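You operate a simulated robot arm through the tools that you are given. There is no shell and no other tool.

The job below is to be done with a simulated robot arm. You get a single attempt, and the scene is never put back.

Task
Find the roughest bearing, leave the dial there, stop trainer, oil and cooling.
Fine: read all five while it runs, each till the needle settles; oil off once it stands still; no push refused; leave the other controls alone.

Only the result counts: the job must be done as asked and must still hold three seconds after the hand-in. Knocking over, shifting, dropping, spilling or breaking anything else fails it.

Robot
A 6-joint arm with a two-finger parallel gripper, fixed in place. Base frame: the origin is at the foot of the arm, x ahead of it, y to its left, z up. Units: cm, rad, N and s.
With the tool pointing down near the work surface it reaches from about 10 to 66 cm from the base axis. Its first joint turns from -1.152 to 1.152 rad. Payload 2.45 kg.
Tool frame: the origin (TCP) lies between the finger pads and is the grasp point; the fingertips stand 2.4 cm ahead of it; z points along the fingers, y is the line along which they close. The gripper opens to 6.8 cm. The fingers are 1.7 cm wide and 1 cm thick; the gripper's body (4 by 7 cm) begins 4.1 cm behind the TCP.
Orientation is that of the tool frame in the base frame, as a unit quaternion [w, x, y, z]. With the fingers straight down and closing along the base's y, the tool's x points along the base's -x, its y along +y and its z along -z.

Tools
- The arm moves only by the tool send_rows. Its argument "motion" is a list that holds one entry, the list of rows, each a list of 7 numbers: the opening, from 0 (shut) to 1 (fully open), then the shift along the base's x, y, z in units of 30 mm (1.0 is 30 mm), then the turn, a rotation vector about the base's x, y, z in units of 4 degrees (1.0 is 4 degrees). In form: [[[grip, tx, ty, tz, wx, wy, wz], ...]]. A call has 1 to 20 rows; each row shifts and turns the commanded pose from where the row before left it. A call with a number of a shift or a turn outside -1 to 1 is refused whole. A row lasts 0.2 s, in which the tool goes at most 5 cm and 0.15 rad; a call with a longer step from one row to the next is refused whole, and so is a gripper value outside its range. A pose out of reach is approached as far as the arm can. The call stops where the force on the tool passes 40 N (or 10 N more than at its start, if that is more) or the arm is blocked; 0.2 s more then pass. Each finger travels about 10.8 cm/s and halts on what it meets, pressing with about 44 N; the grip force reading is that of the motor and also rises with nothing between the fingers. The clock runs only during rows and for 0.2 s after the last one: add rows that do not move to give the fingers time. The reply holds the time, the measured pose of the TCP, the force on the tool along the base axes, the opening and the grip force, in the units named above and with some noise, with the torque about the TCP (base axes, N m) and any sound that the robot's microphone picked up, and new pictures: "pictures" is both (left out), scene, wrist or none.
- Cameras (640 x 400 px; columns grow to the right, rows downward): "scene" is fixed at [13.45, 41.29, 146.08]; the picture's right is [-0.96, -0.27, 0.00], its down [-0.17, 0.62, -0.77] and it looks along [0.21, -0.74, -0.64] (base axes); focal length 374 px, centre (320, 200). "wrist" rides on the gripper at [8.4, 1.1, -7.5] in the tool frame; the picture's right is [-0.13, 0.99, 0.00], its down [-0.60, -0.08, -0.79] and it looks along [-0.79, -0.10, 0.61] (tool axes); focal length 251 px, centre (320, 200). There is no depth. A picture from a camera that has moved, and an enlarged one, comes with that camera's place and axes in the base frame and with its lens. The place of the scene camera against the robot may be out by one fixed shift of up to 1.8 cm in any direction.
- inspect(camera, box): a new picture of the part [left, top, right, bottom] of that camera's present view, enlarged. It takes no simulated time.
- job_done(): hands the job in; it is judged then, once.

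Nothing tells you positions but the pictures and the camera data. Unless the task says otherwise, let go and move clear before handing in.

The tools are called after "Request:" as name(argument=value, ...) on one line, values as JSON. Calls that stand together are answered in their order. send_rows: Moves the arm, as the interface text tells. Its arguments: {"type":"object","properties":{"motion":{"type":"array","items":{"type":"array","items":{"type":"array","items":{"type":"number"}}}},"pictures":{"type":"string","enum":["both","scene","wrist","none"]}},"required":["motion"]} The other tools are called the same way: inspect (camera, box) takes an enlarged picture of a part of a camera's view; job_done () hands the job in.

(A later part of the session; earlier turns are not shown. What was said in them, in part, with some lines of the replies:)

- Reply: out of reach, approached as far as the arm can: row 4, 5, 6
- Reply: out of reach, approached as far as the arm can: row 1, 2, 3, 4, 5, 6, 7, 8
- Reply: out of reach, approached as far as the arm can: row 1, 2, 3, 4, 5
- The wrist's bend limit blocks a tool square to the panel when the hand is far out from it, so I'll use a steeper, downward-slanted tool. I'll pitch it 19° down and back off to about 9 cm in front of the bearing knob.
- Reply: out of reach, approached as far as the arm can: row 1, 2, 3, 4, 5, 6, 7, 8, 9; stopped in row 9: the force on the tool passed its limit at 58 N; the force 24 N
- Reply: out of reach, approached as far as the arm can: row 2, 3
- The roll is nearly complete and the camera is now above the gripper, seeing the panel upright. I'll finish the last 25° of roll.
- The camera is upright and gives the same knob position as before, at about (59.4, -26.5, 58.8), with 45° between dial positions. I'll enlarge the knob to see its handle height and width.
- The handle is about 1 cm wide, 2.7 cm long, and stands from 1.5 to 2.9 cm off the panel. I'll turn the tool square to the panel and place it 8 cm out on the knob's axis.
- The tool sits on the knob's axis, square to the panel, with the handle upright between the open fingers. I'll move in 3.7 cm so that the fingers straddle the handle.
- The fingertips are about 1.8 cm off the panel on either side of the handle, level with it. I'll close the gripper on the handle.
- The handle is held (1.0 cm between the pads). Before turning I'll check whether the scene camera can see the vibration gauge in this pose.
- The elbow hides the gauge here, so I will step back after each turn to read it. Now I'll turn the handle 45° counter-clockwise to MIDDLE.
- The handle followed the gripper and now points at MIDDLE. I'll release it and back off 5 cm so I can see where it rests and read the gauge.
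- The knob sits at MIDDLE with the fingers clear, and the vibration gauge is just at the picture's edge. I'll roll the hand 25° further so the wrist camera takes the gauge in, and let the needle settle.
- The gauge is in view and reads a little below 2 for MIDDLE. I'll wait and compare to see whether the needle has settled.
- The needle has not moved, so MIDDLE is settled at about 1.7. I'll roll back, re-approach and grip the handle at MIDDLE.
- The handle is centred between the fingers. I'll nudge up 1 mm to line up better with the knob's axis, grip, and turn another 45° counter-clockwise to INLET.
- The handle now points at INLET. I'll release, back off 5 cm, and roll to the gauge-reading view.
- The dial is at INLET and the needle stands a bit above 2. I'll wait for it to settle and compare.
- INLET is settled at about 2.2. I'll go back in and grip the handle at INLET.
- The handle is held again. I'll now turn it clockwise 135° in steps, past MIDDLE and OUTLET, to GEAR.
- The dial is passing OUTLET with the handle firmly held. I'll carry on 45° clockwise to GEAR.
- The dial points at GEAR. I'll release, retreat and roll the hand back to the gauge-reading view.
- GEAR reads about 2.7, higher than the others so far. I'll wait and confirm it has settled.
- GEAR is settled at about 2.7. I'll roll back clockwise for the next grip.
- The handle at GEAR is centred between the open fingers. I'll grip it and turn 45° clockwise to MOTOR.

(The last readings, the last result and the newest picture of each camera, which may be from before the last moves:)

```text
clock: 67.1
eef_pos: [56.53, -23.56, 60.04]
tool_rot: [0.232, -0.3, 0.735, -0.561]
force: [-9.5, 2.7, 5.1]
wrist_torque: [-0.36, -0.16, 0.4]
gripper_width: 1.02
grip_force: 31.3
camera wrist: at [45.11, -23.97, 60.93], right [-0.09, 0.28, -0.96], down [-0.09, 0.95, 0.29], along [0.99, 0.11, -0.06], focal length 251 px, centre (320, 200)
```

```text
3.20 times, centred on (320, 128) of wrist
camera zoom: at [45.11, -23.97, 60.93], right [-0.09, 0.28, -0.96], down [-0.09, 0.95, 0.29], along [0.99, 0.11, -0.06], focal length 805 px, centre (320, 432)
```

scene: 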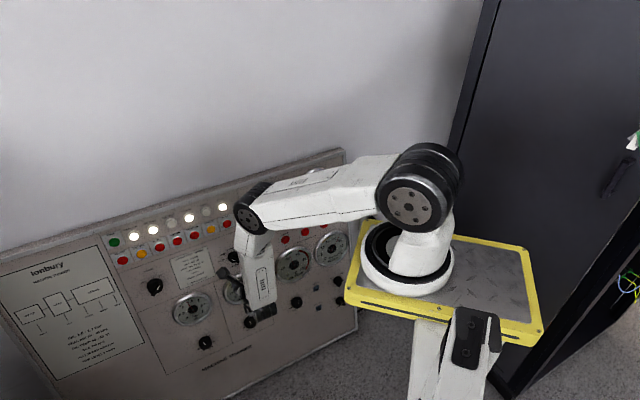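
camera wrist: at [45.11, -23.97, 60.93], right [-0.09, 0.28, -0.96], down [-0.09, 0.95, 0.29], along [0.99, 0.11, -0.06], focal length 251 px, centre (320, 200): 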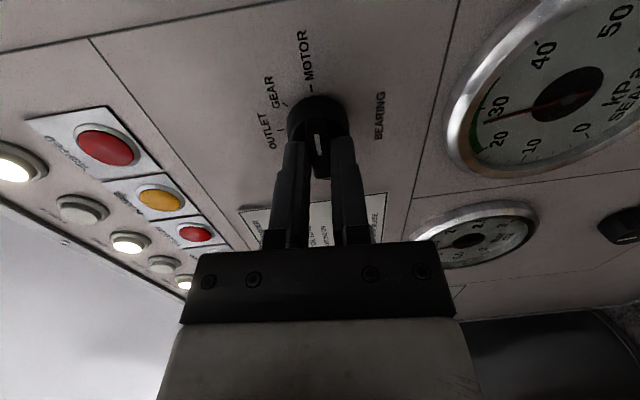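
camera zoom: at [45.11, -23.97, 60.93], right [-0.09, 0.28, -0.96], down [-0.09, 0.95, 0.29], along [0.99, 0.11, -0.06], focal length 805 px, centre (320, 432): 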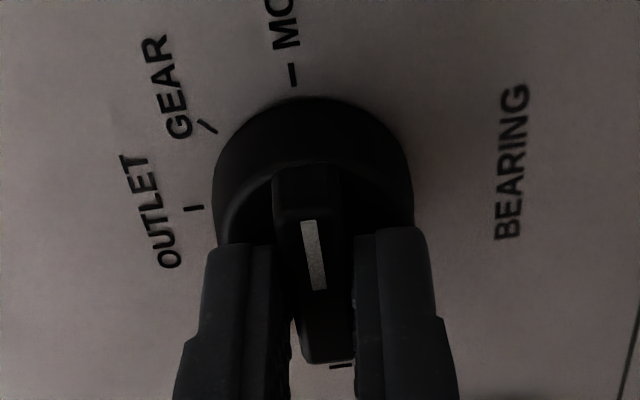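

The dial points at MOTOR. I'll release, retreat and roll round to the gauge-reading view.

Request:
send_rows(motion=[[[0.5, 0, 0, 0, 0, 0, 0], [1, 0, 0, 0, 0, 0, 0], [1, 0, 0, 0, 0, 0, 0], [1, -0.376, 0.383, 0.1455, 0, 0, 0], [1, -0.376, 0.383, 0.1455, 0, 0, 0], [1, -0.376, 0.383, 0.1455, 0, 0, 0], [1, 0, 0, 0, -0.846, 0.862, 0.327], [1, 0, 0, 0, -0.846, 0.862, 0.327], [1, 0, 0, 0, -0.846, 0.862, 0.327], [1, 0, 0, 0, -0.846, 0.862, 0.327], [1, 0, 0, 0, -0.846, 0.862, 0.327], [1, 0, 0, 0, -0.846, 0.862, 0.327], [1, 0, 0, 0, -0.846, 0.862, 0.327], [1, 0, 0, 0, -0.846, 0.862, 0.327], [1, 0, 0, 0, -0.846, 0.862, 0.327], [1, 0, 0, 0, -0.846, 0.862, 0.327], [1, 0, 0, 0, -0.846, 0.862, 0.327], [1, 0, 0, 0, -0.846, 0.862, 0.327], [1, 0, 0, 0, -0.846, 0.862, 0.327], [1, 0, 0, 0, -0.846, 0.862, 0.327]]], pictures="wrist")

Request:
send_rows(motion=[[[1, 0, 0, 0, -0.846, 0.862, 0.327], [1, 0, 0, 0, -0.846, 0.862, 0.327], [1, 0, 0, 0, -0.846, 0.862, 0.327], [1, 0, 0, 0, -0.846, 0.862, 0.327], [1, 0, 0, 0, -0.846, 0.862, 0.327], [1, 0, 0, 0, -0.846, 0.862, 0.327], [1, 0, 0, 0, -0.846, 0.862, 0.327], [1, 0, 0, 0, -0.846, 0.862, 0.327], [1, 0, 0, 0, -0.846, 0.862, 0.327], [1, 0, 0, 0, -0.846, 0.862, 0.327], [1, 0, 0, 0, -0.846, 0.862, 0.327], [1, 0, 0, 0, -0.846, 0.862, 0.327], [1, 0, 0, 0, -0.846, 0.862, 0.327], [1, 0, 0, 0, -0.846, 0.862, 0.327], [1, 0, 0, 0, -0.846, 0.862, 0.327], [1, 0, 0, 0, -0.846, 0.862, 0.327], [1, 0, 0, 0, -0.846, 0.862, 0.327], [1, 0, 0, 0, -0.846, 0.862, 0.327], [1, 0, 0, 0, 0, 0, 0]]], pictures="wrist")

Request:
inspect(camera="wrist", box=[470, 90, 630, 210])

Request:
inspect(camera="wrist", box=[240, 10, 400, 130])

```text
clock: 71.3
eef_pos: [53.09, -20.05, 61.4]
tool_rot: [0.136, 0.668, -0.43, 0.591]
force: [0.5, 0.3, 0.3]
wrist_torque: [0.02, 0.0, 0.0]
gripper_width: 6.8
grip_force: 0.1
camera wrist: at [46.55, -19.01, 70.61], right [-0.72, -0.53, -0.44], down [-0.43, 0.84, -0.31], along [0.54, -0.03, -0.84], focal length 251 px, centre (320, 200)
```

wrist: 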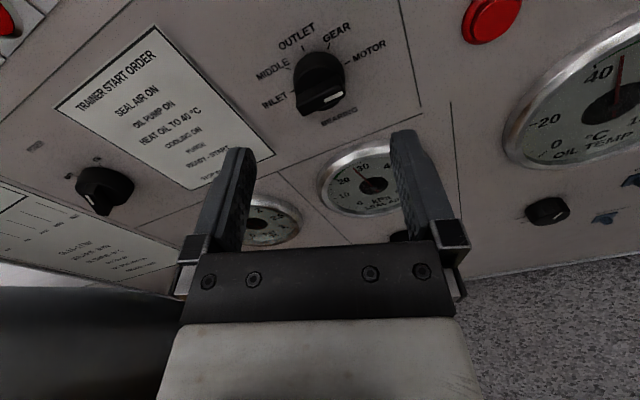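

```text
clock: 75.3
eef_pos: [53.1, -20.13, 61.31]
tool_rot: [0.515, 0.776, 0.168, 0.323]
force: [0.5, 0.0, -0.6]
wrist_torque: [0.02, -0.03, -0.02]
gripper_width: 6.79
grip_force: 0.1
camera wrist: at [54.09, -10.31, 67.08], right [-0.17, -0.49, 0.86], down [-0.97, 0.22, -0.06], along [-0.16, -0.85, -0.51], focal length 251 px, centre (320, 200)
```

wrist: 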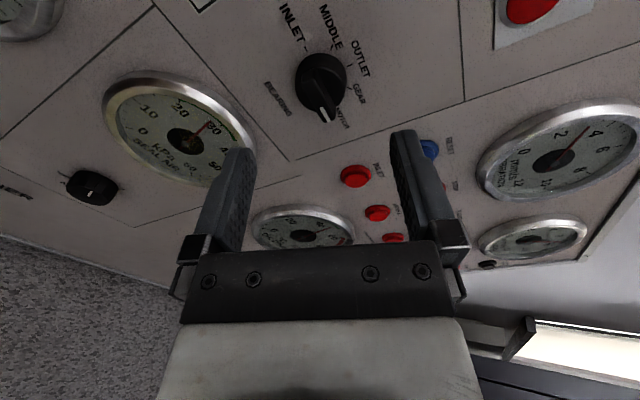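

```text
3.33 times, centred on (550, 150) of wrist
camera zoom: at [54.09, -10.31, 67.08], right [-0.17, -0.49, 0.86], down [-0.97, 0.22, -0.06], along [-0.16, -0.85, -0.51], focal length 838 px, centre (-447, 367)
```

zoom: 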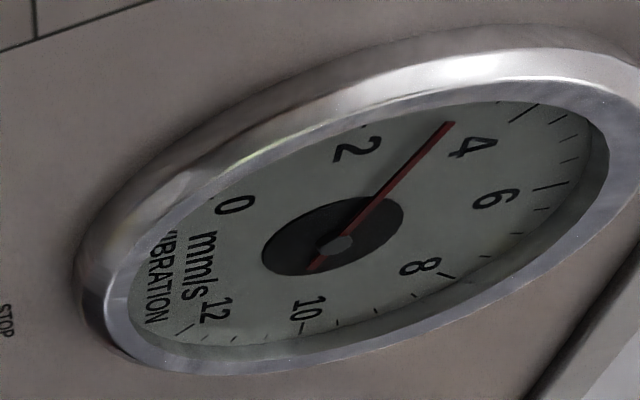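

```text
3.33 times, centred on (320, 70) of wrist
camera zoom: at [54.09, -10.31, 67.08], right [-0.17, -0.49, 0.86], down [-0.97, 0.22, -0.06], along [-0.16, -0.85, -0.51], focal length 838 px, centre (320, 633)
```

zoom: 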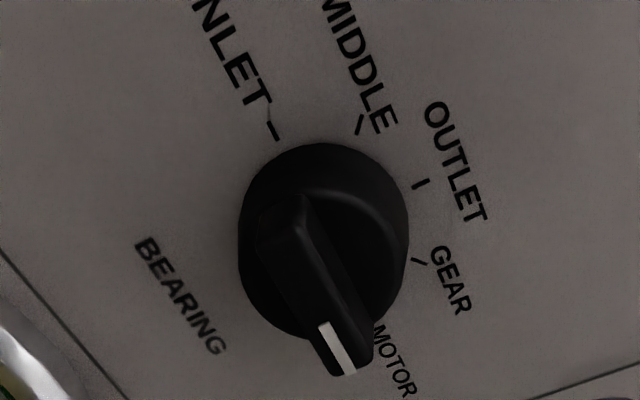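

MOTOR reads about 3.4, the highest so far. I'll wait to confirm that it has settled.

Request:
send_rows(motion=[[[1, 0, 0, 0, 0, 0, 0], [1, 0, 0, 0, 0, 0, 0], [1, 0, 0, 0, 0, 0, 0], [1, 0, 0, 0, 0, 0, 0], [1, 0, 0, 0, 0, 0, 0], [1, 0, 0, 0, 0, 0, 0], [1, 0, 0, 0, 0, 0, 0], [1, 0, 0, 0, 0, 0, 0], [1, 0, 0, 0, 0, 0, 0], [1, 0, 0, 0, 0, 0, 0], [1, 0, 0, 0, 0, 0, 0], [1, 0, 0, 0, 0, 0, 0], [1, 0, 0, 0, 0, 0, 0], [1, 0, 0, 0, 0, 0, 0], [1, 0, 0, 0, 0, 0, 0]]], pictures="scene")

Request:
inspect(camera="wrist", box=[470, 90, 630, 210])

Request:
inspect(camera="scene", box=[100, 190, 260, 290])

Request:
inspect(camera="scene", box=[230, 190, 390, 290])

```text
clock: 78.5
eef_pos: [53.21, -20.1, 61.39]
tool_rot: [0.515, 0.776, 0.168, 0.323]
force: [0.9, 0.8, -0.9]
wrist_torque: [0.0, 0.02, 0.04]
gripper_width: 6.83
grip_force: 0.0
```

scene: 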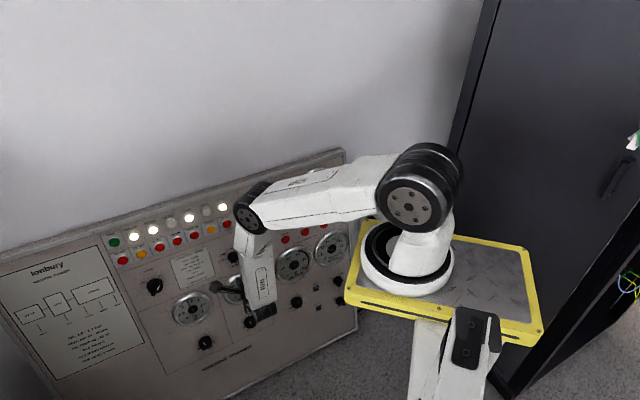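

```text
3.33 times, centred on (550, 150) of wrist
camera zoom: at [54.08, -10.32, 67.1], right [-0.17, -0.49, 0.86], down [-0.97, 0.22, -0.06], along [-0.16, -0.84, -0.51], focal length 838 px, centre (-447, 367)
```

zoom: 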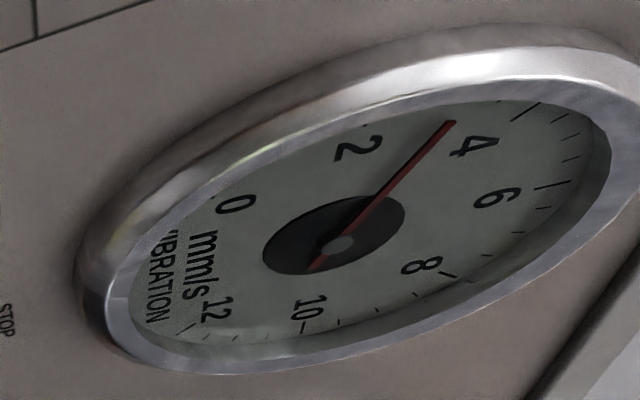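

```text
4.00 times, centred on (180, 240) of scene
camera zoom: at [13.45, 41.29, 146.08], right [-0.96, -0.27, 0.0], down [-0.17, 0.62, -0.77], along [0.21, -0.74, -0.64], focal length 1498 px, centre (880, 40)
```

zoom: 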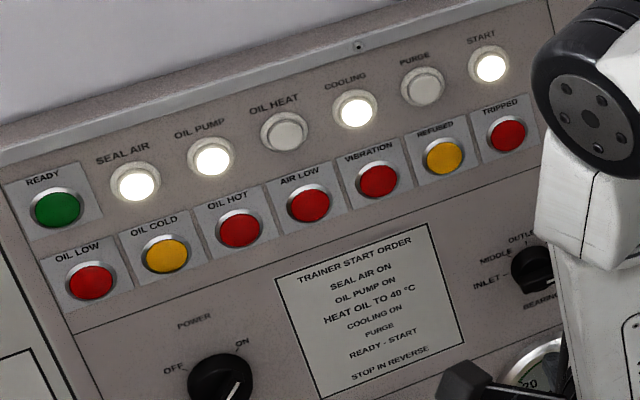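

```text
4.00 times, centred on (310, 240) of scene
camera zoom: at [13.45, 41.29, 146.08], right [-0.96, -0.27, 0.0], down [-0.17, 0.62, -0.77], along [0.21, -0.74, -0.64], focal length 1498 px, centre (360, 40)
```

zoom: 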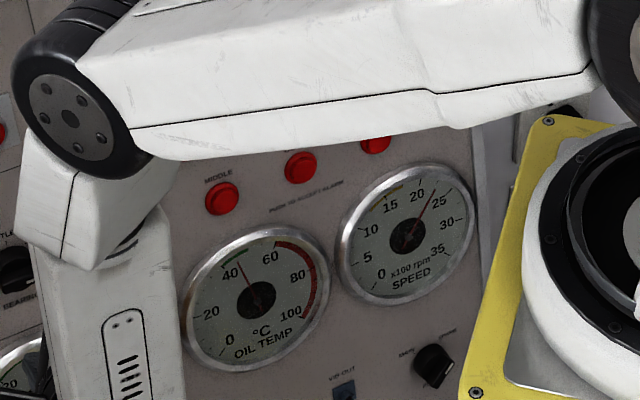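

MOTOR is settled at about 3.4 mm/s and is clearly the roughest (GEAR 2.7, INLET 2.2, OUTLET 1.9, MIDDLE 1.6), so the dial stays there. Next I'll close the fingers and go to a point about 3.5 cm in front of STOP, near (48.9, -37.5, 63.9), with the tool yawed slightly right.

Request:
send_rows(motion=[[[0.5, -0.235, -0.416, 0.134, 0, 0, -0.375], [0, -0.235, -0.416, 0.134, 0, 0, -0.375], [0, -0.235, -0.416, 0.134, 0, 0, -0.375], [0, -0.235, -0.416, 0.134, 0, 0, -0.375], [0, -0.235, -0.416, 0.134, 0, 0, -0.375], [0, -0.235, -0.416, 0.134, 0, 0, -0.375], [0, -0.235, -0.416, 0.134, 0, 0, -0.375], [0, -0.235, -0.416, 0.134, 0, 0, -0.375], [0, -0.235, -0.416, 0.134, 0, 0, -0.375], [0, -0.235, -0.416, 0.134, 0, 0, -0.375], [0, 0, 0, 0, 0, 0, 0]]], pictures="both")

```text
clock: 80.9
eef_pos: [46.1, -32.61, 65.43]
tool_rot: [0.553, 0.791, 0.065, 0.253]
force: [-0.1, 0.3, -0.1]
wrist_torque: [-0.02, 0.0, 0.01]
gripper_width: 0.0
grip_force: 24.0
camera wrist: at [49.53, -23.41, 71.04], right [-0.29, -0.43, 0.86], down [-0.88, 0.47, -0.06], along [-0.37, -0.77, -0.51], focal length 251 px, centre (320, 200)
```

scene: 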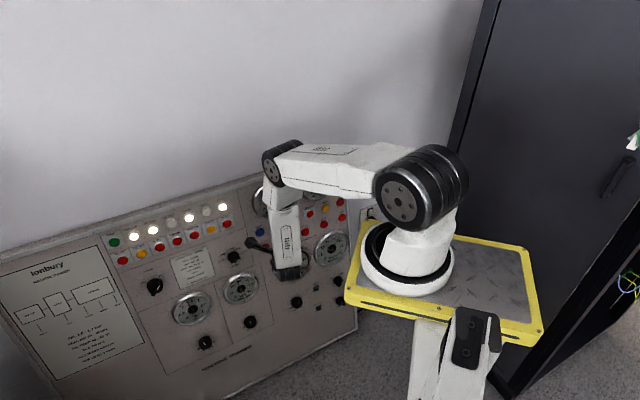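
wrist: 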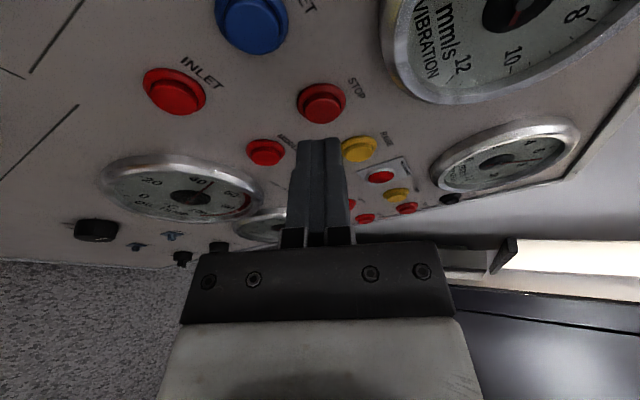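

The STOP button lies straight ahead of the fingertips. I'll enlarge to verify the aim before pressing.

Request:
inspect(camera="wrist", box=[240, 60, 400, 160])

```text
4.00 times, centred on (320, 110) of wrist
camera zoom: at [49.53, -23.41, 71.04], right [-0.29, -0.43, 0.86], down [-0.88, 0.47, -0.06], along [-0.37, -0.77, -0.51], focal length 1006 px, centre (320, 560)
```

zoom: 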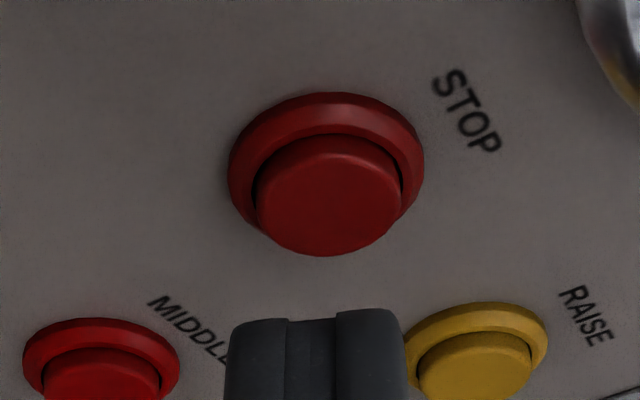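

The aim is within about 1 mm. I'll advance to just short of contact, then press in small steps.

Request:
send_rows(motion=[[[0, 0.157, -0.281, -0.0867, 0, 0, 0], [0, 0.157, -0.281, -0.0867, 0, 0, 0], [0, 0.157, -0.281, -0.0867, 0, 0, 0], [0, 0.0315, -0.0561, -0.0173, 0, 0, 0], [0, 0.0315, -0.0561, -0.0173, 0, 0, 0]]], pictures="wrist")

Request:
inspect(camera="wrist", box=[240, 60, 400, 160])

```text
clock: 82.1
eef_pos: [47.74, -35.46, 64.43]
tool_rot: [0.551, 0.792, 0.067, 0.252]
force: [-0.7, 4.5, 2.0]
wrist_torque: [-0.02, -0.02, 0.07]
gripper_width: 0.0
grip_force: 23.6
heard: click
camera wrist: at [51.14, -26.24, 70.18], right [-0.29, -0.43, 0.86], down [-0.88, 0.47, -0.06], along [-0.37, -0.78, -0.51], focal length 251 px, centre (320, 200)
```

wrist: 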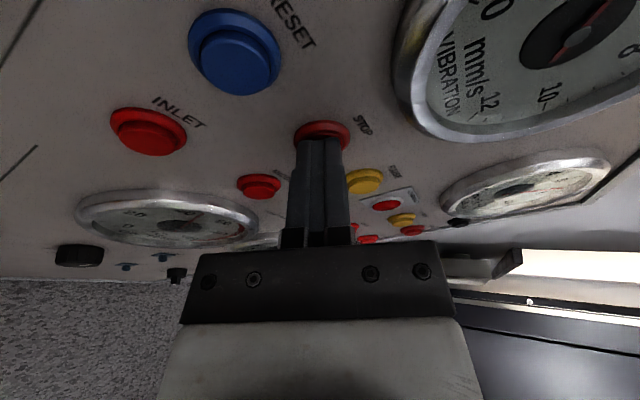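

```text
4.00 times, centred on (320, 110) of wrist
camera zoom: at [51.14, -26.24, 70.18], right [-0.29, -0.43, 0.86], down [-0.88, 0.47, -0.06], along [-0.37, -0.78, -0.51], focal length 1006 px, centre (320, 560)
```

zoom: 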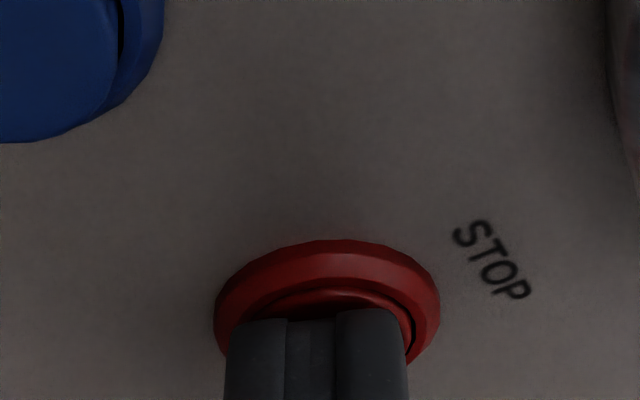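

I heard a click, so STOP has been pressed. I'll back straight out along the tool axis and check the START lamp and the speed.

Request:
send_rows(motion=[[[0, -0.157, 0.281, 0.0867, 0, 0, 0], [0, -0.157, 0.281, 0.0867, 0, 0, 0], [0, -0.157, 0.281, 0.0867, 0, 0, 0], [0, -0.157, 0.281, 0.0867, 0, 0, 0], [0, 0, 0, 0, 0, 0, 0]]], pictures="scene")

Request:
inspect(camera="scene", box=[100, 190, 260, 290])

Request:
inspect(camera="scene", box=[250, 200, 370, 275])

```text
clock: 83.3
eef_pos: [45.8, -32.11, 65.55]
tool_rot: [0.553, 0.791, 0.064, 0.253]
force: [-0.5, -0.4, -0.5]
wrist_torque: [-0.01, -0.01, 0.02]
gripper_width: 0.02
grip_force: 23.8
```

scene: 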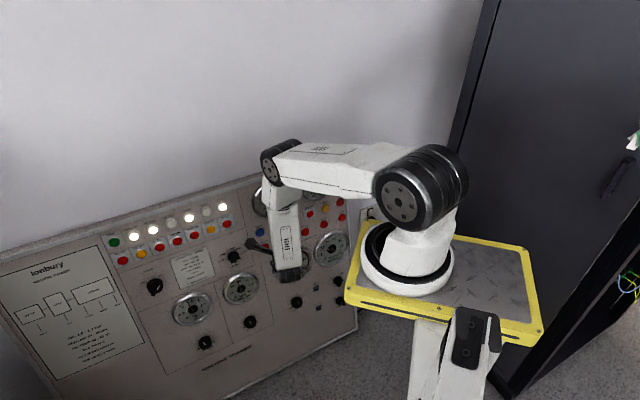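

```text
4.00 times, centred on (180, 240) of scene
camera zoom: at [13.45, 41.29, 146.08], right [-0.96, -0.27, 0.0], down [-0.17, 0.62, -0.77], along [0.21, -0.74, -0.64], focal length 1498 px, centre (880, 40)
```

zoom: 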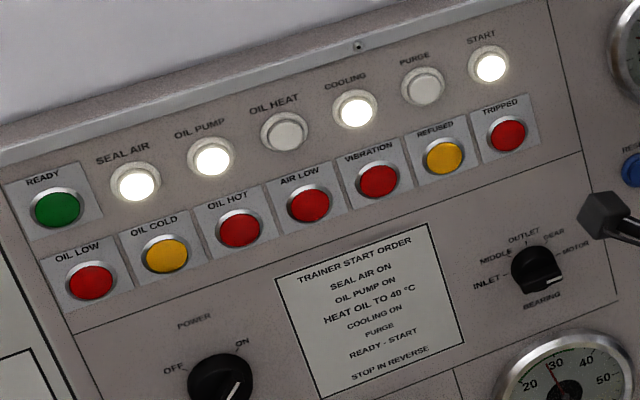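

```text
5.33 times, centred on (310, 238) of scene
camera zoom: at [13.45, 41.29, 146.08], right [-0.96, -0.27, 0.0], down [-0.17, 0.62, -0.77], along [0.21, -0.74, -0.64], focal length 1997 px, centre (373, 0)
```

zoom: 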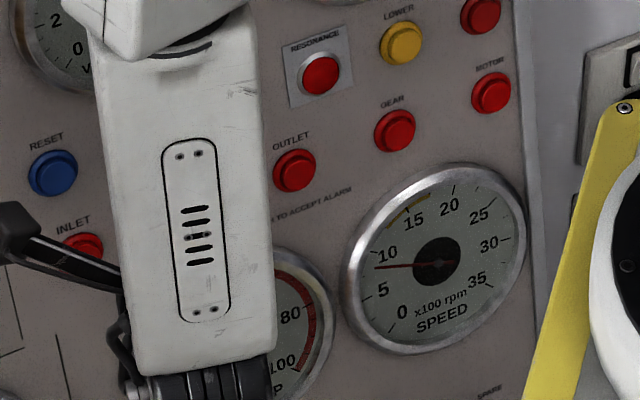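

STOP worked: the speed is falling (about 800 rpm now) and the dial still points at MOTOR. While it runs down I'll move clear of the panel to a spot in front of the COOLING button.

Request:
send_rows(motion=[[[0, 0.344, 0.257, 0.216, 0, 0, 0.9375], [0, 0.344, 0.257, 0.216, 0, 0, 0.9375], [0, 0.344, 0.257, 0.216, 0, 0, 0.9375], [0, 0.344, 0.257, 0.216, 0, 0, 0.9375], [0, 0.344, 0.257, 0.216, 0.846, -0.862, -0.327], [0, 0.344, 0.257, 0.216, 0.846, -0.862, -0.327], [0, 0.344, 0.257, 0.216, 0.846, -0.862, -0.327], [0, 0.344, 0.257, 0.216, 0.846, -0.862, -0.327], [0, 0.344, 0.257, 0.216, 0.846, -0.862, -0.327], [0, 0.344, 0.257, 0.216, 0.846, -0.862, -0.327], [0, 0.344, 0.257, 0.216, 0.846, -0.862, -0.327], [0, 0.344, 0.257, 0.216, 0.846, -0.862, -0.327], [0, 0.344, 0.257, 0.216, 0.846, -0.862, -0.327], [0, 0.344, 0.257, 0.216, 0.846, -0.862, -0.327], [0, 0.344, 0.257, 0.216, 0.846, -0.862, -0.327], [0, 0.344, 0.257, 0.216, 0.846, -0.862, -0.327], [0, 0.344, 0.257, 0.216, 0.846, -0.862, -0.327], [0, 0.344, 0.257, 0.216, 0.846, -0.862, -0.327], [0, 0, 0, 0, 0, 0, 0]]], pictures="both")

Request:
inspect(camera="scene", box=[250, 200, 370, 275])

```text
clock: 87.3
eef_pos: [64.9, -17.36, 77.12]
tool_rot: [0.235, 0.732, -0.309, 0.56]
force: [-0.2, -0.1, 0.1]
wrist_torque: [0.01, 0.01, 0.05]
gripper_width: 0.0
grip_force: 23.5
out of reach, approached as far as the arm can: row 4
camera wrist: at [60.55, -14.5, 87.29], right [-0.73, -0.67, -0.13], down [-0.59, 0.72, -0.37], along [0.34, -0.2, -0.92], focal length 251 px, centre (320, 200)
```

scene: 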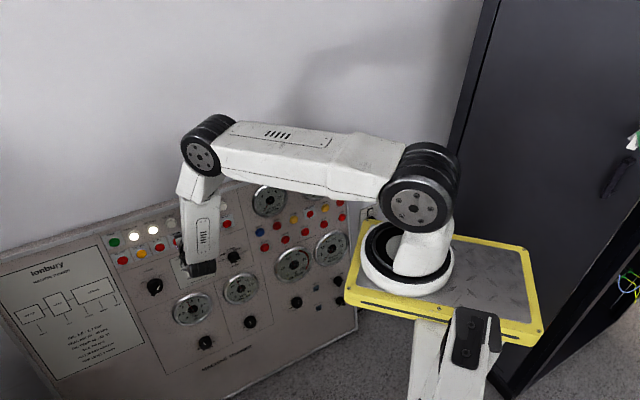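
wrist: 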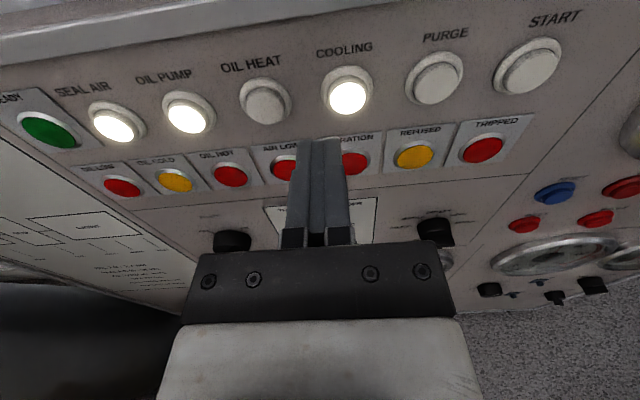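

```text
5.33 times, centred on (310, 238) of scene
camera zoom: at [13.45, 41.29, 146.08], right [-0.96, -0.27, 0.0], down [-0.17, 0.62, -0.77], along [0.21, -0.74, -0.64], focal length 1997 px, centre (373, 0)
```

zoom: 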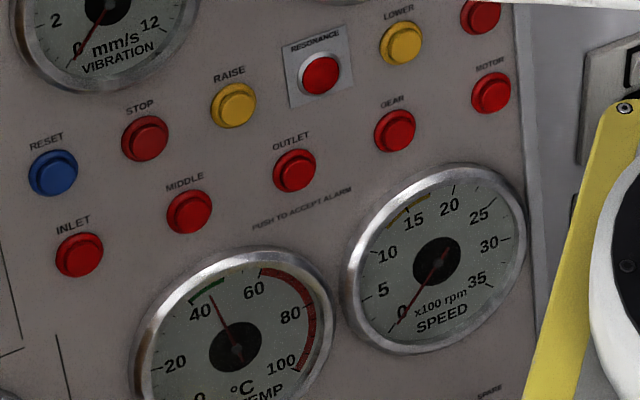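

The trainer stands still: speed at 0, START lamp off, vibration at 0. I'll enlarge the wrist view to aim at COOLING.

Request:
inspect(camera="wrist", box=[270, 40, 430, 140])

Request:
inspect(camera="wrist", box=[110, 50, 270, 150])

Request:
inspect(camera="scene", box=[300, 225, 360, 270])

```text
4.00 times, centred on (350, 90) of wrist
camera zoom: at [60.55, -14.5, 87.29], right [-0.73, -0.67, -0.13], down [-0.59, 0.72, -0.37], along [0.34, -0.2, -0.92], focal length 1006 px, centre (200, 640)
```

zoom: 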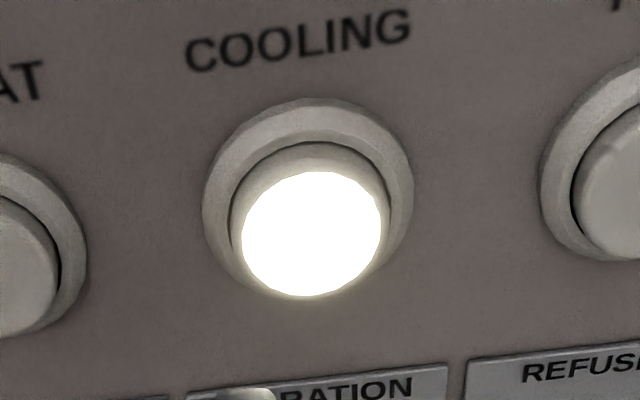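

```text
4.00 times, centred on (190, 100) of wrist
camera zoom: at [60.55, -14.5, 87.29], right [-0.73, -0.67, -0.13], down [-0.59, 0.72, -0.37], along [0.34, -0.2, -0.92], focal length 1006 px, centre (840, 600)
```

zoom: 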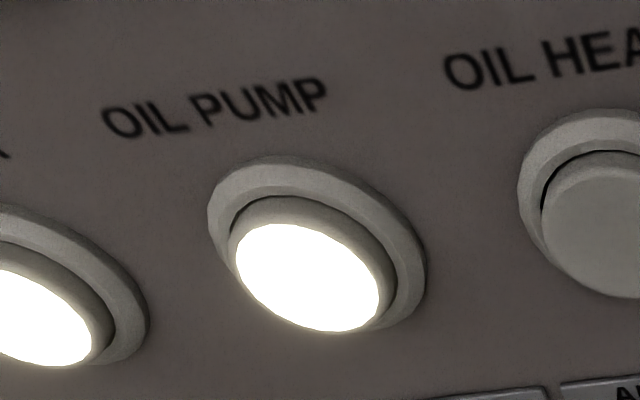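

```text
8.89 times, centred on (330, 248) of scene
camera zoom: at [13.45, 41.29, 146.08], right [-0.96, -0.27, 0.0], down [-0.17, 0.62, -0.77], along [0.21, -0.74, -0.64], focal length 3328 px, centre (231, -222)
```

zoom: 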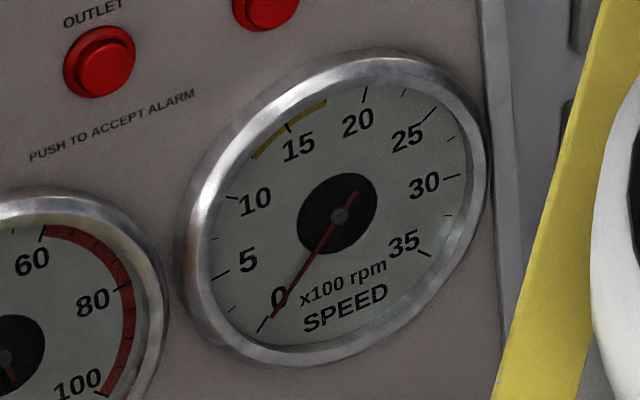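

Speed is exactly 0. The COOLING button is 1.7 cm to the right of the tool axis; I'll shift over and move in 2 cm, then recheck the aim.

Request:
send_rows(motion=[[[0, -0.2, -0.202, 0.0155, 0, 0, 0], [0, -0.2, -0.202, 0.0155, 0, 0, 0], [0, 0.2255, -0.23, -0.087, 0, 0, 0], [0, 0.2255, -0.23, -0.087, 0, 0, 0], [0, 0, 0, 0, 0, 0, 0]]], pictures="wrist")

Request:
inspect(camera="wrist", box=[240, 70, 400, 170])

```text
clock: 88.5
eef_pos: [65.04, -20.0, 76.83]
tool_rot: [0.236, 0.732, -0.308, 0.56]
force: [0.1, -0.4, 0.1]
wrist_torque: [0.0, -0.03, 0.06]
gripper_width: 0.0
grip_force: 23.0
camera wrist: at [60.7, -17.09, 86.89], right [-0.73, -0.67, -0.12], down [-0.59, 0.72, -0.37], along [0.34, -0.2, -0.92], focal length 251 px, centre (320, 200)
```

wrist: 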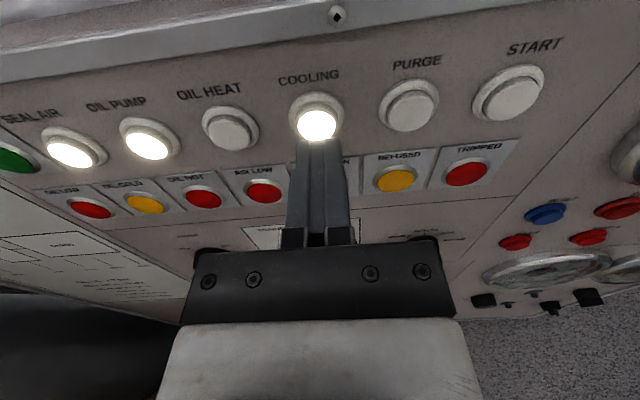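

```text
4.00 times, centred on (320, 120) of wrist
camera zoom: at [60.7, -17.09, 86.89], right [-0.73, -0.67, -0.12], down [-0.59, 0.72, -0.37], along [0.34, -0.2, -0.92], focal length 1006 px, centre (320, 520)
```

zoom: 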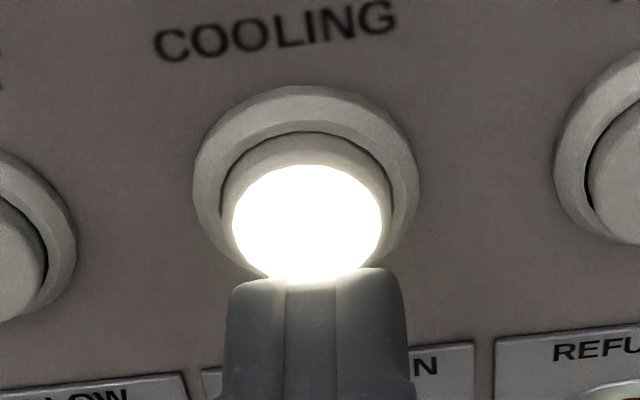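

The aim is good apart from 2 mm, which I'll correct while pressing COOLING in small steps.

Request:
send_rows(motion=[[[0, 0.043, 0.042, 0, 0, 0, 0], [0, 0.169, -0.1724, -0.0654, 0, 0, 0], [0, 0.169, -0.1724, -0.0654, 0, 0, 0], [0, 0.0451, -0.046, -0.0174, 0, 0, 0], [0, 0.0451, -0.046, -0.0174, 0, 0, 0], [0, 0.0451, -0.046, -0.0174, 0, 0, 0]]], pictures="wrist")

Request:
inspect(camera="wrist", box=[240, 70, 400, 170])

```text
clock: 89.7
eef_pos: [66.33, -20.93, 76.3]
tool_rot: [0.237, 0.732, -0.308, 0.56]
force: [-17.3, 11.8, 14.5]
wrist_torque: [-0.26, -0.28, -0.1]
gripper_width: 0.02
grip_force: 23.4
heard: click
stopped in row 6: the force on the tool passed its limit at 47 N (the readings are from after the stop); the commanded pose is now the measured one
camera wrist: at [61.92, -18.06, 86.4], right [-0.73, -0.67, -0.12], down [-0.59, 0.71, -0.38], along [0.34, -0.2, -0.92], focal length 251 px, centre (320, 200)
```

wrist: 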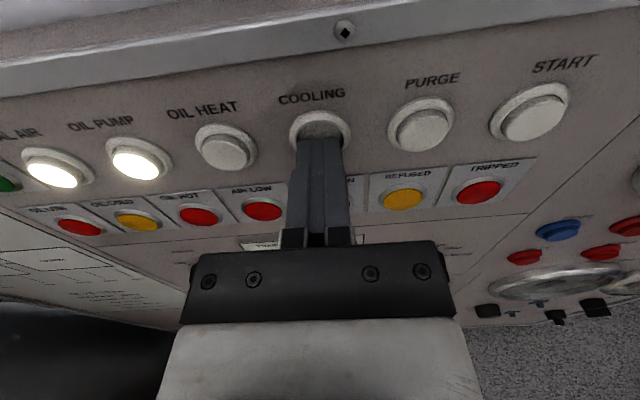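

```text
4.00 times, centred on (320, 120) of wrist
camera zoom: at [61.92, -18.06, 86.4], right [-0.73, -0.67, -0.12], down [-0.59, 0.71, -0.38], along [0.34, -0.2, -0.92], focal length 1006 px, centre (320, 520)
```

zoom: 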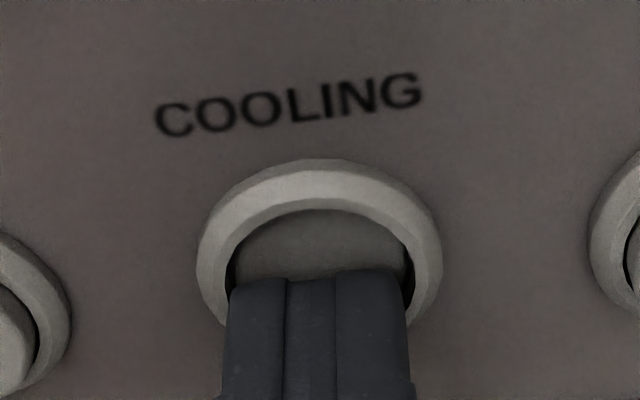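

The COOLING lamp is off and the click was heard. I'll back out and check the REFUSED lamp.

Request:
send_rows(motion=[[[0, -0.169, 0.1724, 0.0654, 0, 0, 0], [0, -0.2255, 0.23, 0.087, 0, 0, 0], [0, -0.2255, 0.23, 0.087, 0, 0, 0], [0, -0.2255, 0.23, 0.087, 0, 0, 0], [0, 0, 0, 0, 0, 0, 0]]], pictures="both")

Request:
inspect(camera="scene", box=[100, 190, 260, 290])

Request:
inspect(camera="wrist", box=[340, 60, 560, 200])

Request:
inspect(camera="scene", box=[250, 170, 370, 270])

```text
clock: 90.9
eef_pos: [63.75, -18.48, 77.27]
tool_rot: [0.236, 0.732, -0.308, 0.559]
force: [-0.4, 0.7, -0.8]
wrist_torque: [-0.01, -0.01, 0.03]
gripper_width: 0.0
grip_force: 23.3
camera wrist: at [59.42, -15.52, 87.36], right [-0.73, -0.67, -0.12], down [-0.59, 0.71, -0.37], along [0.34, -0.2, -0.92], focal length 251 px, centre (320, 200)
```

scene: 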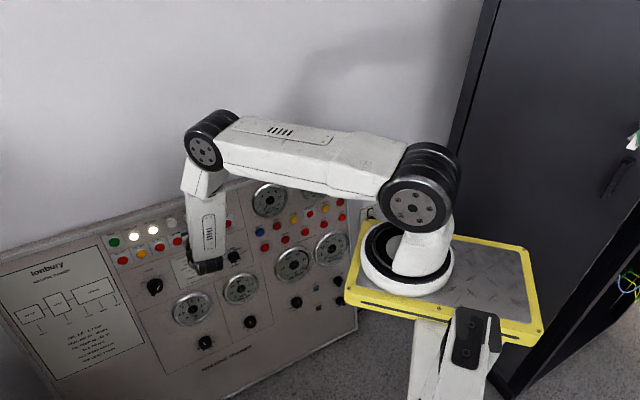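
wrist: 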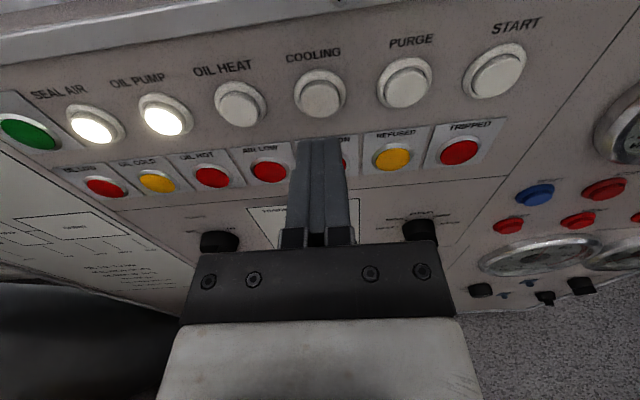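

```text
4.00 times, centred on (180, 240) of scene
camera zoom: at [13.45, 41.29, 146.08], right [-0.96, -0.27, 0.0], down [-0.17, 0.62, -0.77], along [0.21, -0.74, -0.64], focal length 1498 px, centre (880, 40)
```

zoom: 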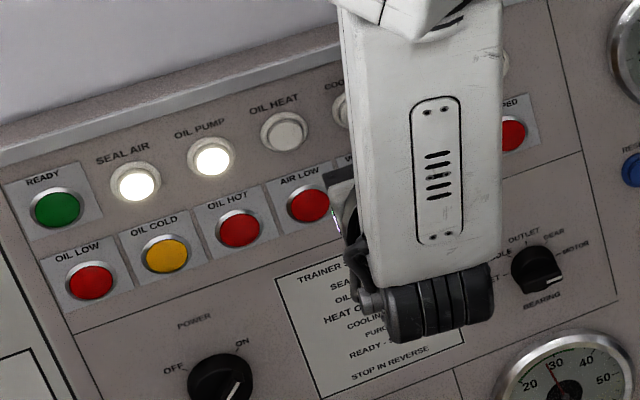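

```text
2.86 times, centred on (450, 130) of wrist
camera zoom: at [59.42, -15.52, 87.36], right [-0.73, -0.67, -0.12], down [-0.59, 0.71, -0.37], along [0.34, -0.2, -0.92], focal length 718 px, centre (-51, 400)
```

zoom: 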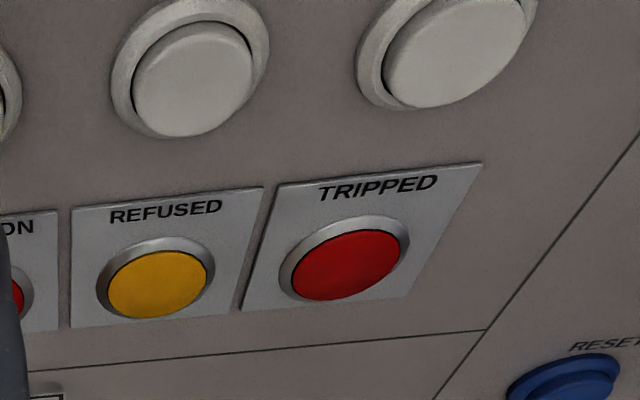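

```text
4.00 times, centred on (310, 220) of scene
camera zoom: at [13.45, 41.29, 146.08], right [-0.96, -0.27, 0.0], down [-0.17, 0.62, -0.77], along [0.21, -0.74, -0.64], focal length 1498 px, centre (360, 120)
```

zoom: 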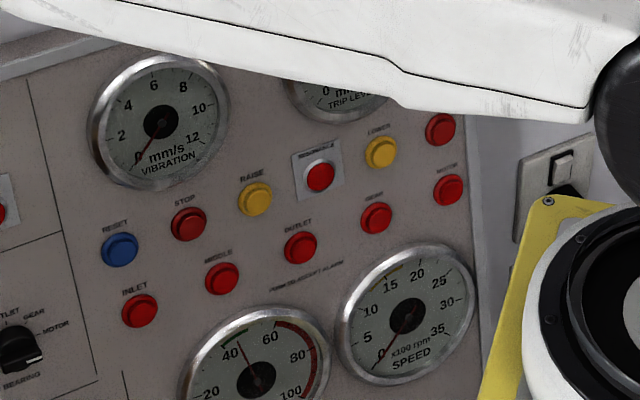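

COOLING is off, no refusal, and the speed stays at 0. I'll slide 9.7 cm left along the row to OIL PUMP.

Request:
send_rows(motion=[[[0, 0.4607, 0.4573, 0, 0, 0, 0], [0, 0.4607, 0.4573, 0, 0, 0, 0], [0, 0.4607, 0.4573, 0, 0, 0, 0], [0, 0.4607, 0.4573, 0, 0, 0, 0], [0, 0.4607, 0.4573, 0, 0, 0, 0], [0, 0, 0, 0, 0, 0, 0]]], pictures="wrist")

Request:
inspect(camera="wrist", box=[240, 50, 400, 150])

```text
clock: 92.3
eef_pos: [70.68, -11.65, 77.15]
tool_rot: [0.237, 0.732, -0.307, 0.56]
force: [-0.8, 0.1, 0.5]
wrist_torque: [0.01, 0.01, 0.0]
gripper_width: 0.01
grip_force: 23.0
camera wrist: at [66.38, -8.64, 87.27], right [-0.73, -0.67, -0.12], down [-0.59, 0.71, -0.37], along [0.34, -0.2, -0.92], focal length 251 px, centre (320, 200)
```

wrist: 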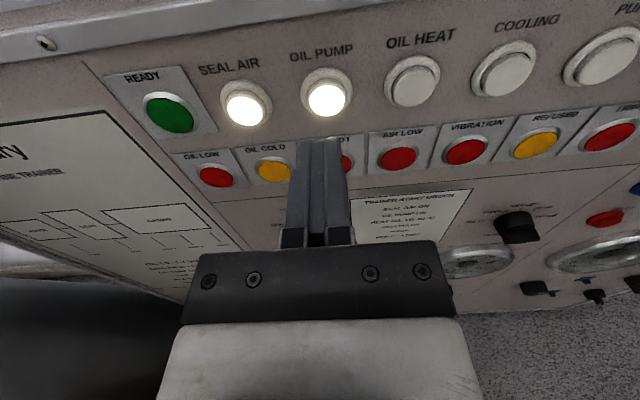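

```text
4.00 times, centred on (320, 100) of wrist
camera zoom: at [66.38, -8.64, 87.27], right [-0.73, -0.67, -0.12], down [-0.59, 0.71, -0.37], along [0.34, -0.2, -0.92], focal length 1006 px, centre (320, 600)
```

zoom: 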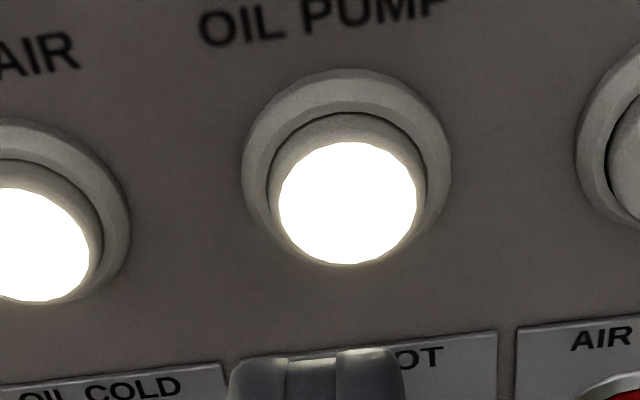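

OIL PUMP is nearly straight ahead. I'll correct 4 mm sideways and 2 mm up, move in 2 cm and recheck.

Request:
send_rows(motion=[[[0, -0.0857, -0.108, 0.0643, 0, 0, 0], [0, 0.2255, -0.23, -0.087, 0, 0, 0], [0, 0.2255, -0.23, -0.087, 0, 0, 0], [0, 0, 0, 0, 0, 0, 0]]], pictures="wrist")

Request:
inspect(camera="wrist", box=[240, 70, 400, 170])

Request:
inspect(camera="scene", box=[270, 200, 370, 270])

```text
clock: 93.3
eef_pos: [71.71, -13.29, 76.85]
tool_rot: [0.237, 0.733, -0.308, 0.559]
force: [0.1, 0.6, 0.5]
wrist_torque: [-0.01, -0.02, 0.02]
gripper_width: 0.0
grip_force: 23.6
camera wrist: at [67.44, -10.43, 86.97], right [-0.73, -0.67, -0.12], down [-0.59, 0.72, -0.37], along [0.34, -0.2, -0.92], focal length 251 px, centre (320, 200)
```

wrist: 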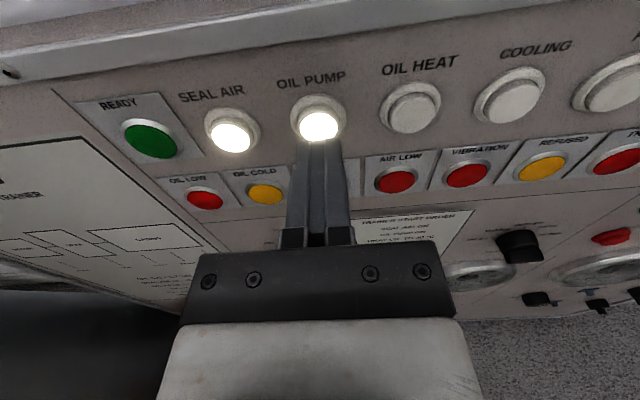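

```text
4.00 times, centred on (320, 120) of wrist
camera zoom: at [67.44, -10.43, 86.97], right [-0.73, -0.67, -0.12], down [-0.59, 0.72, -0.37], along [0.34, -0.2, -0.92], focal length 1006 px, centre (320, 520)
```

zoom: 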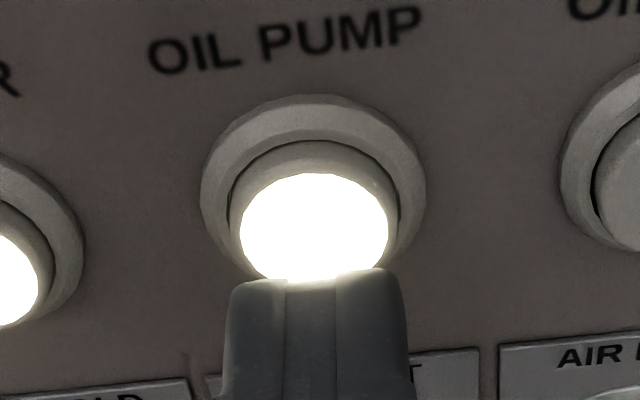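

```text
5.71 times, centred on (320, 235) of scene
camera zoom: at [13.45, 41.29, 146.08], right [-0.96, -0.27, 0.0], down [-0.17, 0.62, -0.77], along [0.21, -0.74, -0.64], focal length 2140 px, centre (320, 0)
```

zoom: 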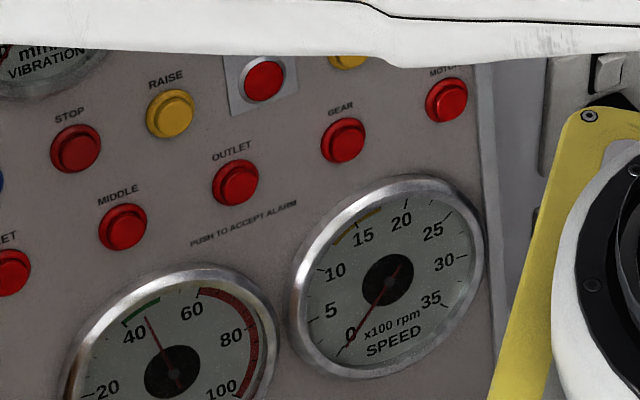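

Still aligned, and the speed is 0. I'll press OIL PUMP in small steps.

Request:
send_rows(motion=[[[0, 0.169, -0.1724, -0.0654, 0, 0, 0], [0, 0.169, -0.1724, -0.0654, 0, 0, 0], [0, 0.0451, -0.046, -0.0174, 0, 0, 0], [0, 0.0451, -0.046, -0.0174, 0, 0, 0]]], pictures="wrist")

Request:
inspect(camera="wrist", box=[240, 70, 400, 170])

```text
clock: 94.3
eef_pos: [72.97, -14.42, 76.47]
tool_rot: [0.237, 0.732, -0.307, 0.56]
force: [-19.3, 9.6, 13.5]
wrist_torque: [-0.24, -0.29, -0.2]
gripper_width: 0.0
grip_force: 23.8
heard: click
stopped in row 4: the force on the tool passed its limit at 46 N (the readings are from after the stop); the commanded pose is now the measured one
camera wrist: at [68.56, -11.45, 86.57], right [-0.73, -0.67, -0.12], down [-0.59, 0.71, -0.38], along [0.34, -0.21, -0.92], focal length 251 px, centre (320, 200)
```

wrist: 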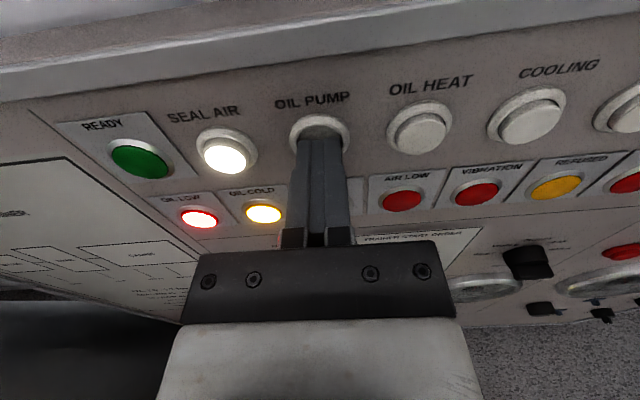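

```text
4.00 times, centred on (320, 120) of wrist
camera zoom: at [68.56, -11.45, 86.57], right [-0.73, -0.67, -0.12], down [-0.59, 0.71, -0.38], along [0.34, -0.21, -0.92], focal length 1006 px, centre (320, 520)
```

zoom: 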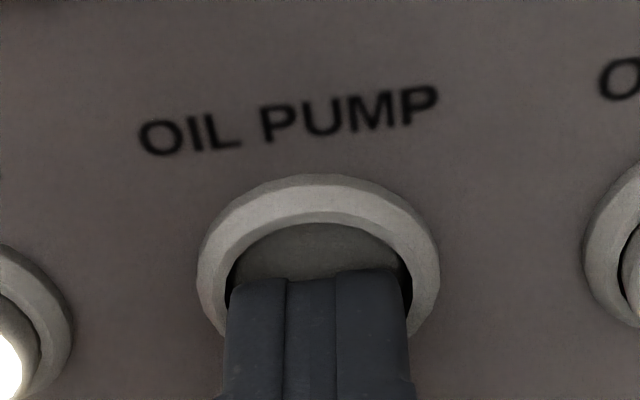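

The OIL PUMP lamp is out; OIL LOW and OIL COLD have lit, as expected with the oil off, and REFUSED is dark. I'll back away and check everything.

Request:
send_rows(motion=[[[0, -0.169, 0.1724, 0.0654, 0, 0, 0], [0, -0.2255, 0.23, 0.087, 0, 0, 0], [0, -0.2255, 0.23, 0.087, 0, 0, 0], [0, -0.2255, 0.23, 0.087, 0, 0, 0], [0, -0.2255, 0.23, 0.15, 0, 0, 0], [0, -0.2255, 0.23, 0.2, 0, 0, 0], [0, -0.2255, 0.23, 0.2, 0, 0, 0], [0, -0.2255, 0.23, 0.2, 0, 0, 0], [0, -0.2255, 0.23, 0.2, 0, 0, 0], [0, 0, 0, 0, 0, 0, 0], [0, 0, 0, 0, 0, 0, 0], [0, 0, 0, 0, 0, 0, 0]]], pictures="both")

Request:
inspect(camera="scene", box=[100, 190, 260, 290])

Request:
inspect(camera="wrist", box=[200, 0, 640, 240])

Request:
inspect(camera="scene", box=[250, 150, 370, 270])

Request:
inspect(camera="scene", box=[200, 232, 264, 272])

```text
clock: 96.9
eef_pos: [67.16, -8.45, 80.38]
tool_rot: [0.237, 0.733, -0.307, 0.559]
force: [0.5, -0.6, 0.4]
wrist_torque: [-0.03, 0.0, -0.03]
gripper_width: 0.0
grip_force: 23.5
camera wrist: at [62.72, -5.5, 90.36], right [-0.73, -0.67, -0.12], down [-0.59, 0.71, -0.38], along [0.34, -0.2, -0.92], focal length 251 px, centre (320, 200)
```

scene: 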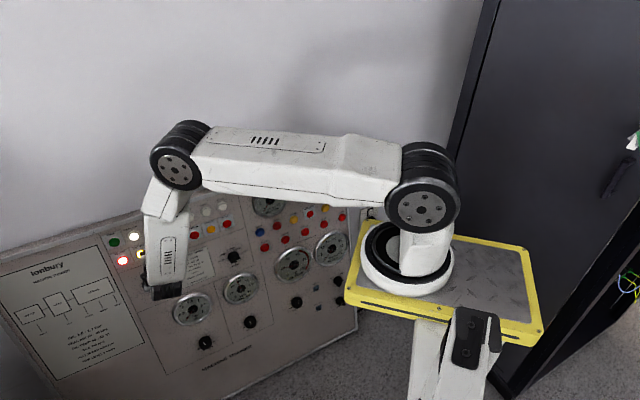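
wrist: 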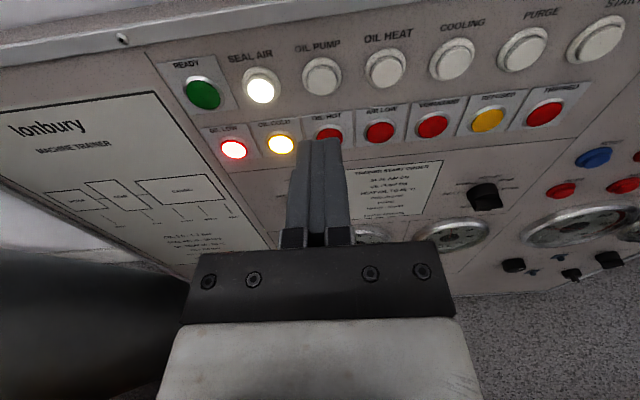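

```text
4.00 times, centred on (180, 240) of scene
camera zoom: at [13.45, 41.29, 146.08], right [-0.96, -0.27, 0.0], down [-0.17, 0.62, -0.77], along [0.21, -0.74, -0.64], focal length 1498 px, centre (880, 40)
```

zoom: 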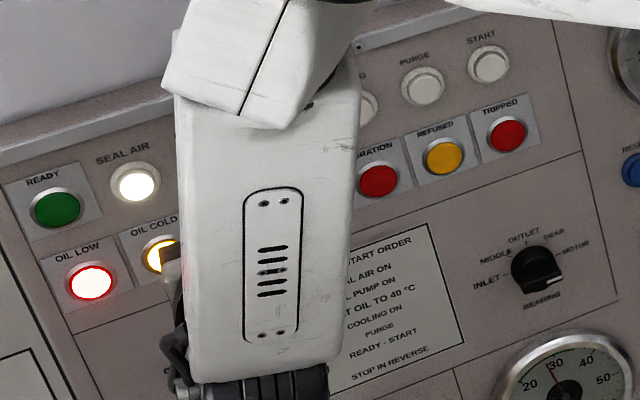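

```text
1.45 times, centred on (420, 120) of wrist
camera zoom: at [62.72, -5.5, 90.36], right [-0.73, -0.67, -0.12], down [-0.59, 0.71, -0.38], along [0.34, -0.2, -0.92], focal length 366 px, centre (174, 316)
```

zoom: 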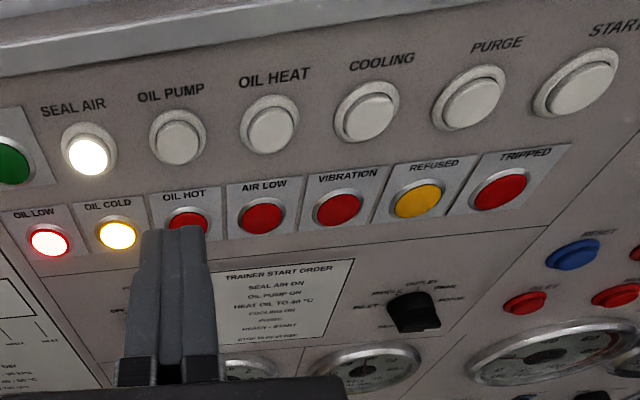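

```text
3.33 times, centred on (310, 210) of scene
camera zoom: at [13.45, 41.29, 146.08], right [-0.96, -0.27, 0.0], down [-0.17, 0.62, -0.77], along [0.21, -0.74, -0.64], focal length 1248 px, centre (353, 167)
```

zoom: 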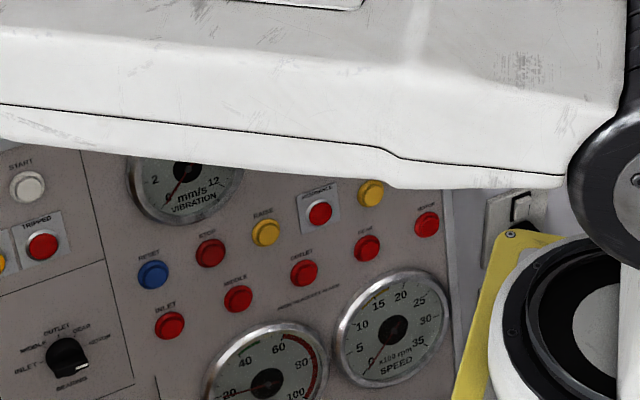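

```text
10.00 times, centred on (232, 252) of scene
camera zoom: at [13.45, 41.29, 146.08], right [-0.96, -0.27, 0.0], down [-0.17, 0.62, -0.77], along [0.21, -0.74, -0.64], focal length 3745 px, centre (1200, -320)
```

zoom: 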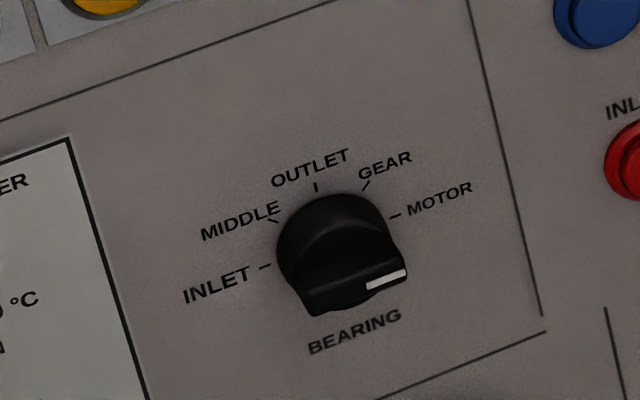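

Everything is as asked: the dial rests on MOTOR, START, COOLING and OIL PUMP are off, SEAL AIR is untouched, REFUSED is dark, the speed is 0, and the arm is clear of the panel. I'm handing in.

Request:
job_done()

```text
The job is handed in.
```

The job is done and handed in. MOTOR is the roughest bearing at about 3.4 mm/s, and the dial is left there.

| Bearing | Settled reading (mm/s) |
|---|---|
| MOTOR | about 3.4 |
| GEAR | about 2.7 |
| INLET | about 2.2 |
| OUTLET | about 1.9 |
| MIDDLE | about 1.6 |

- **Readings:** All five were read while the trainer ran. For MIDDLE, INLET, GEAR and MOTOR I checked each needle twice to confirm it had settled. The OUTLET reading is from the start, when the dial stood there for over 20 seconds with the needle steady.
- **Shutdown:** I pressed STOP, waited until the speed read 0, then switched COOLING off and OIL PUMP off after it. The REFUSED lamp stayed dark throughout. OIL LOW and OIL COLD lit once the oil was off, which I take as normal.
- **Other controls:** I pressed or turned nothing else, and SEAL AIR is still on.
- **Accidental contact:** While I was first lining up, a fingertip bumped the bearing knob with a 58 N peak. The knob did not turn; it stayed on OUTLET and the reading did not change.
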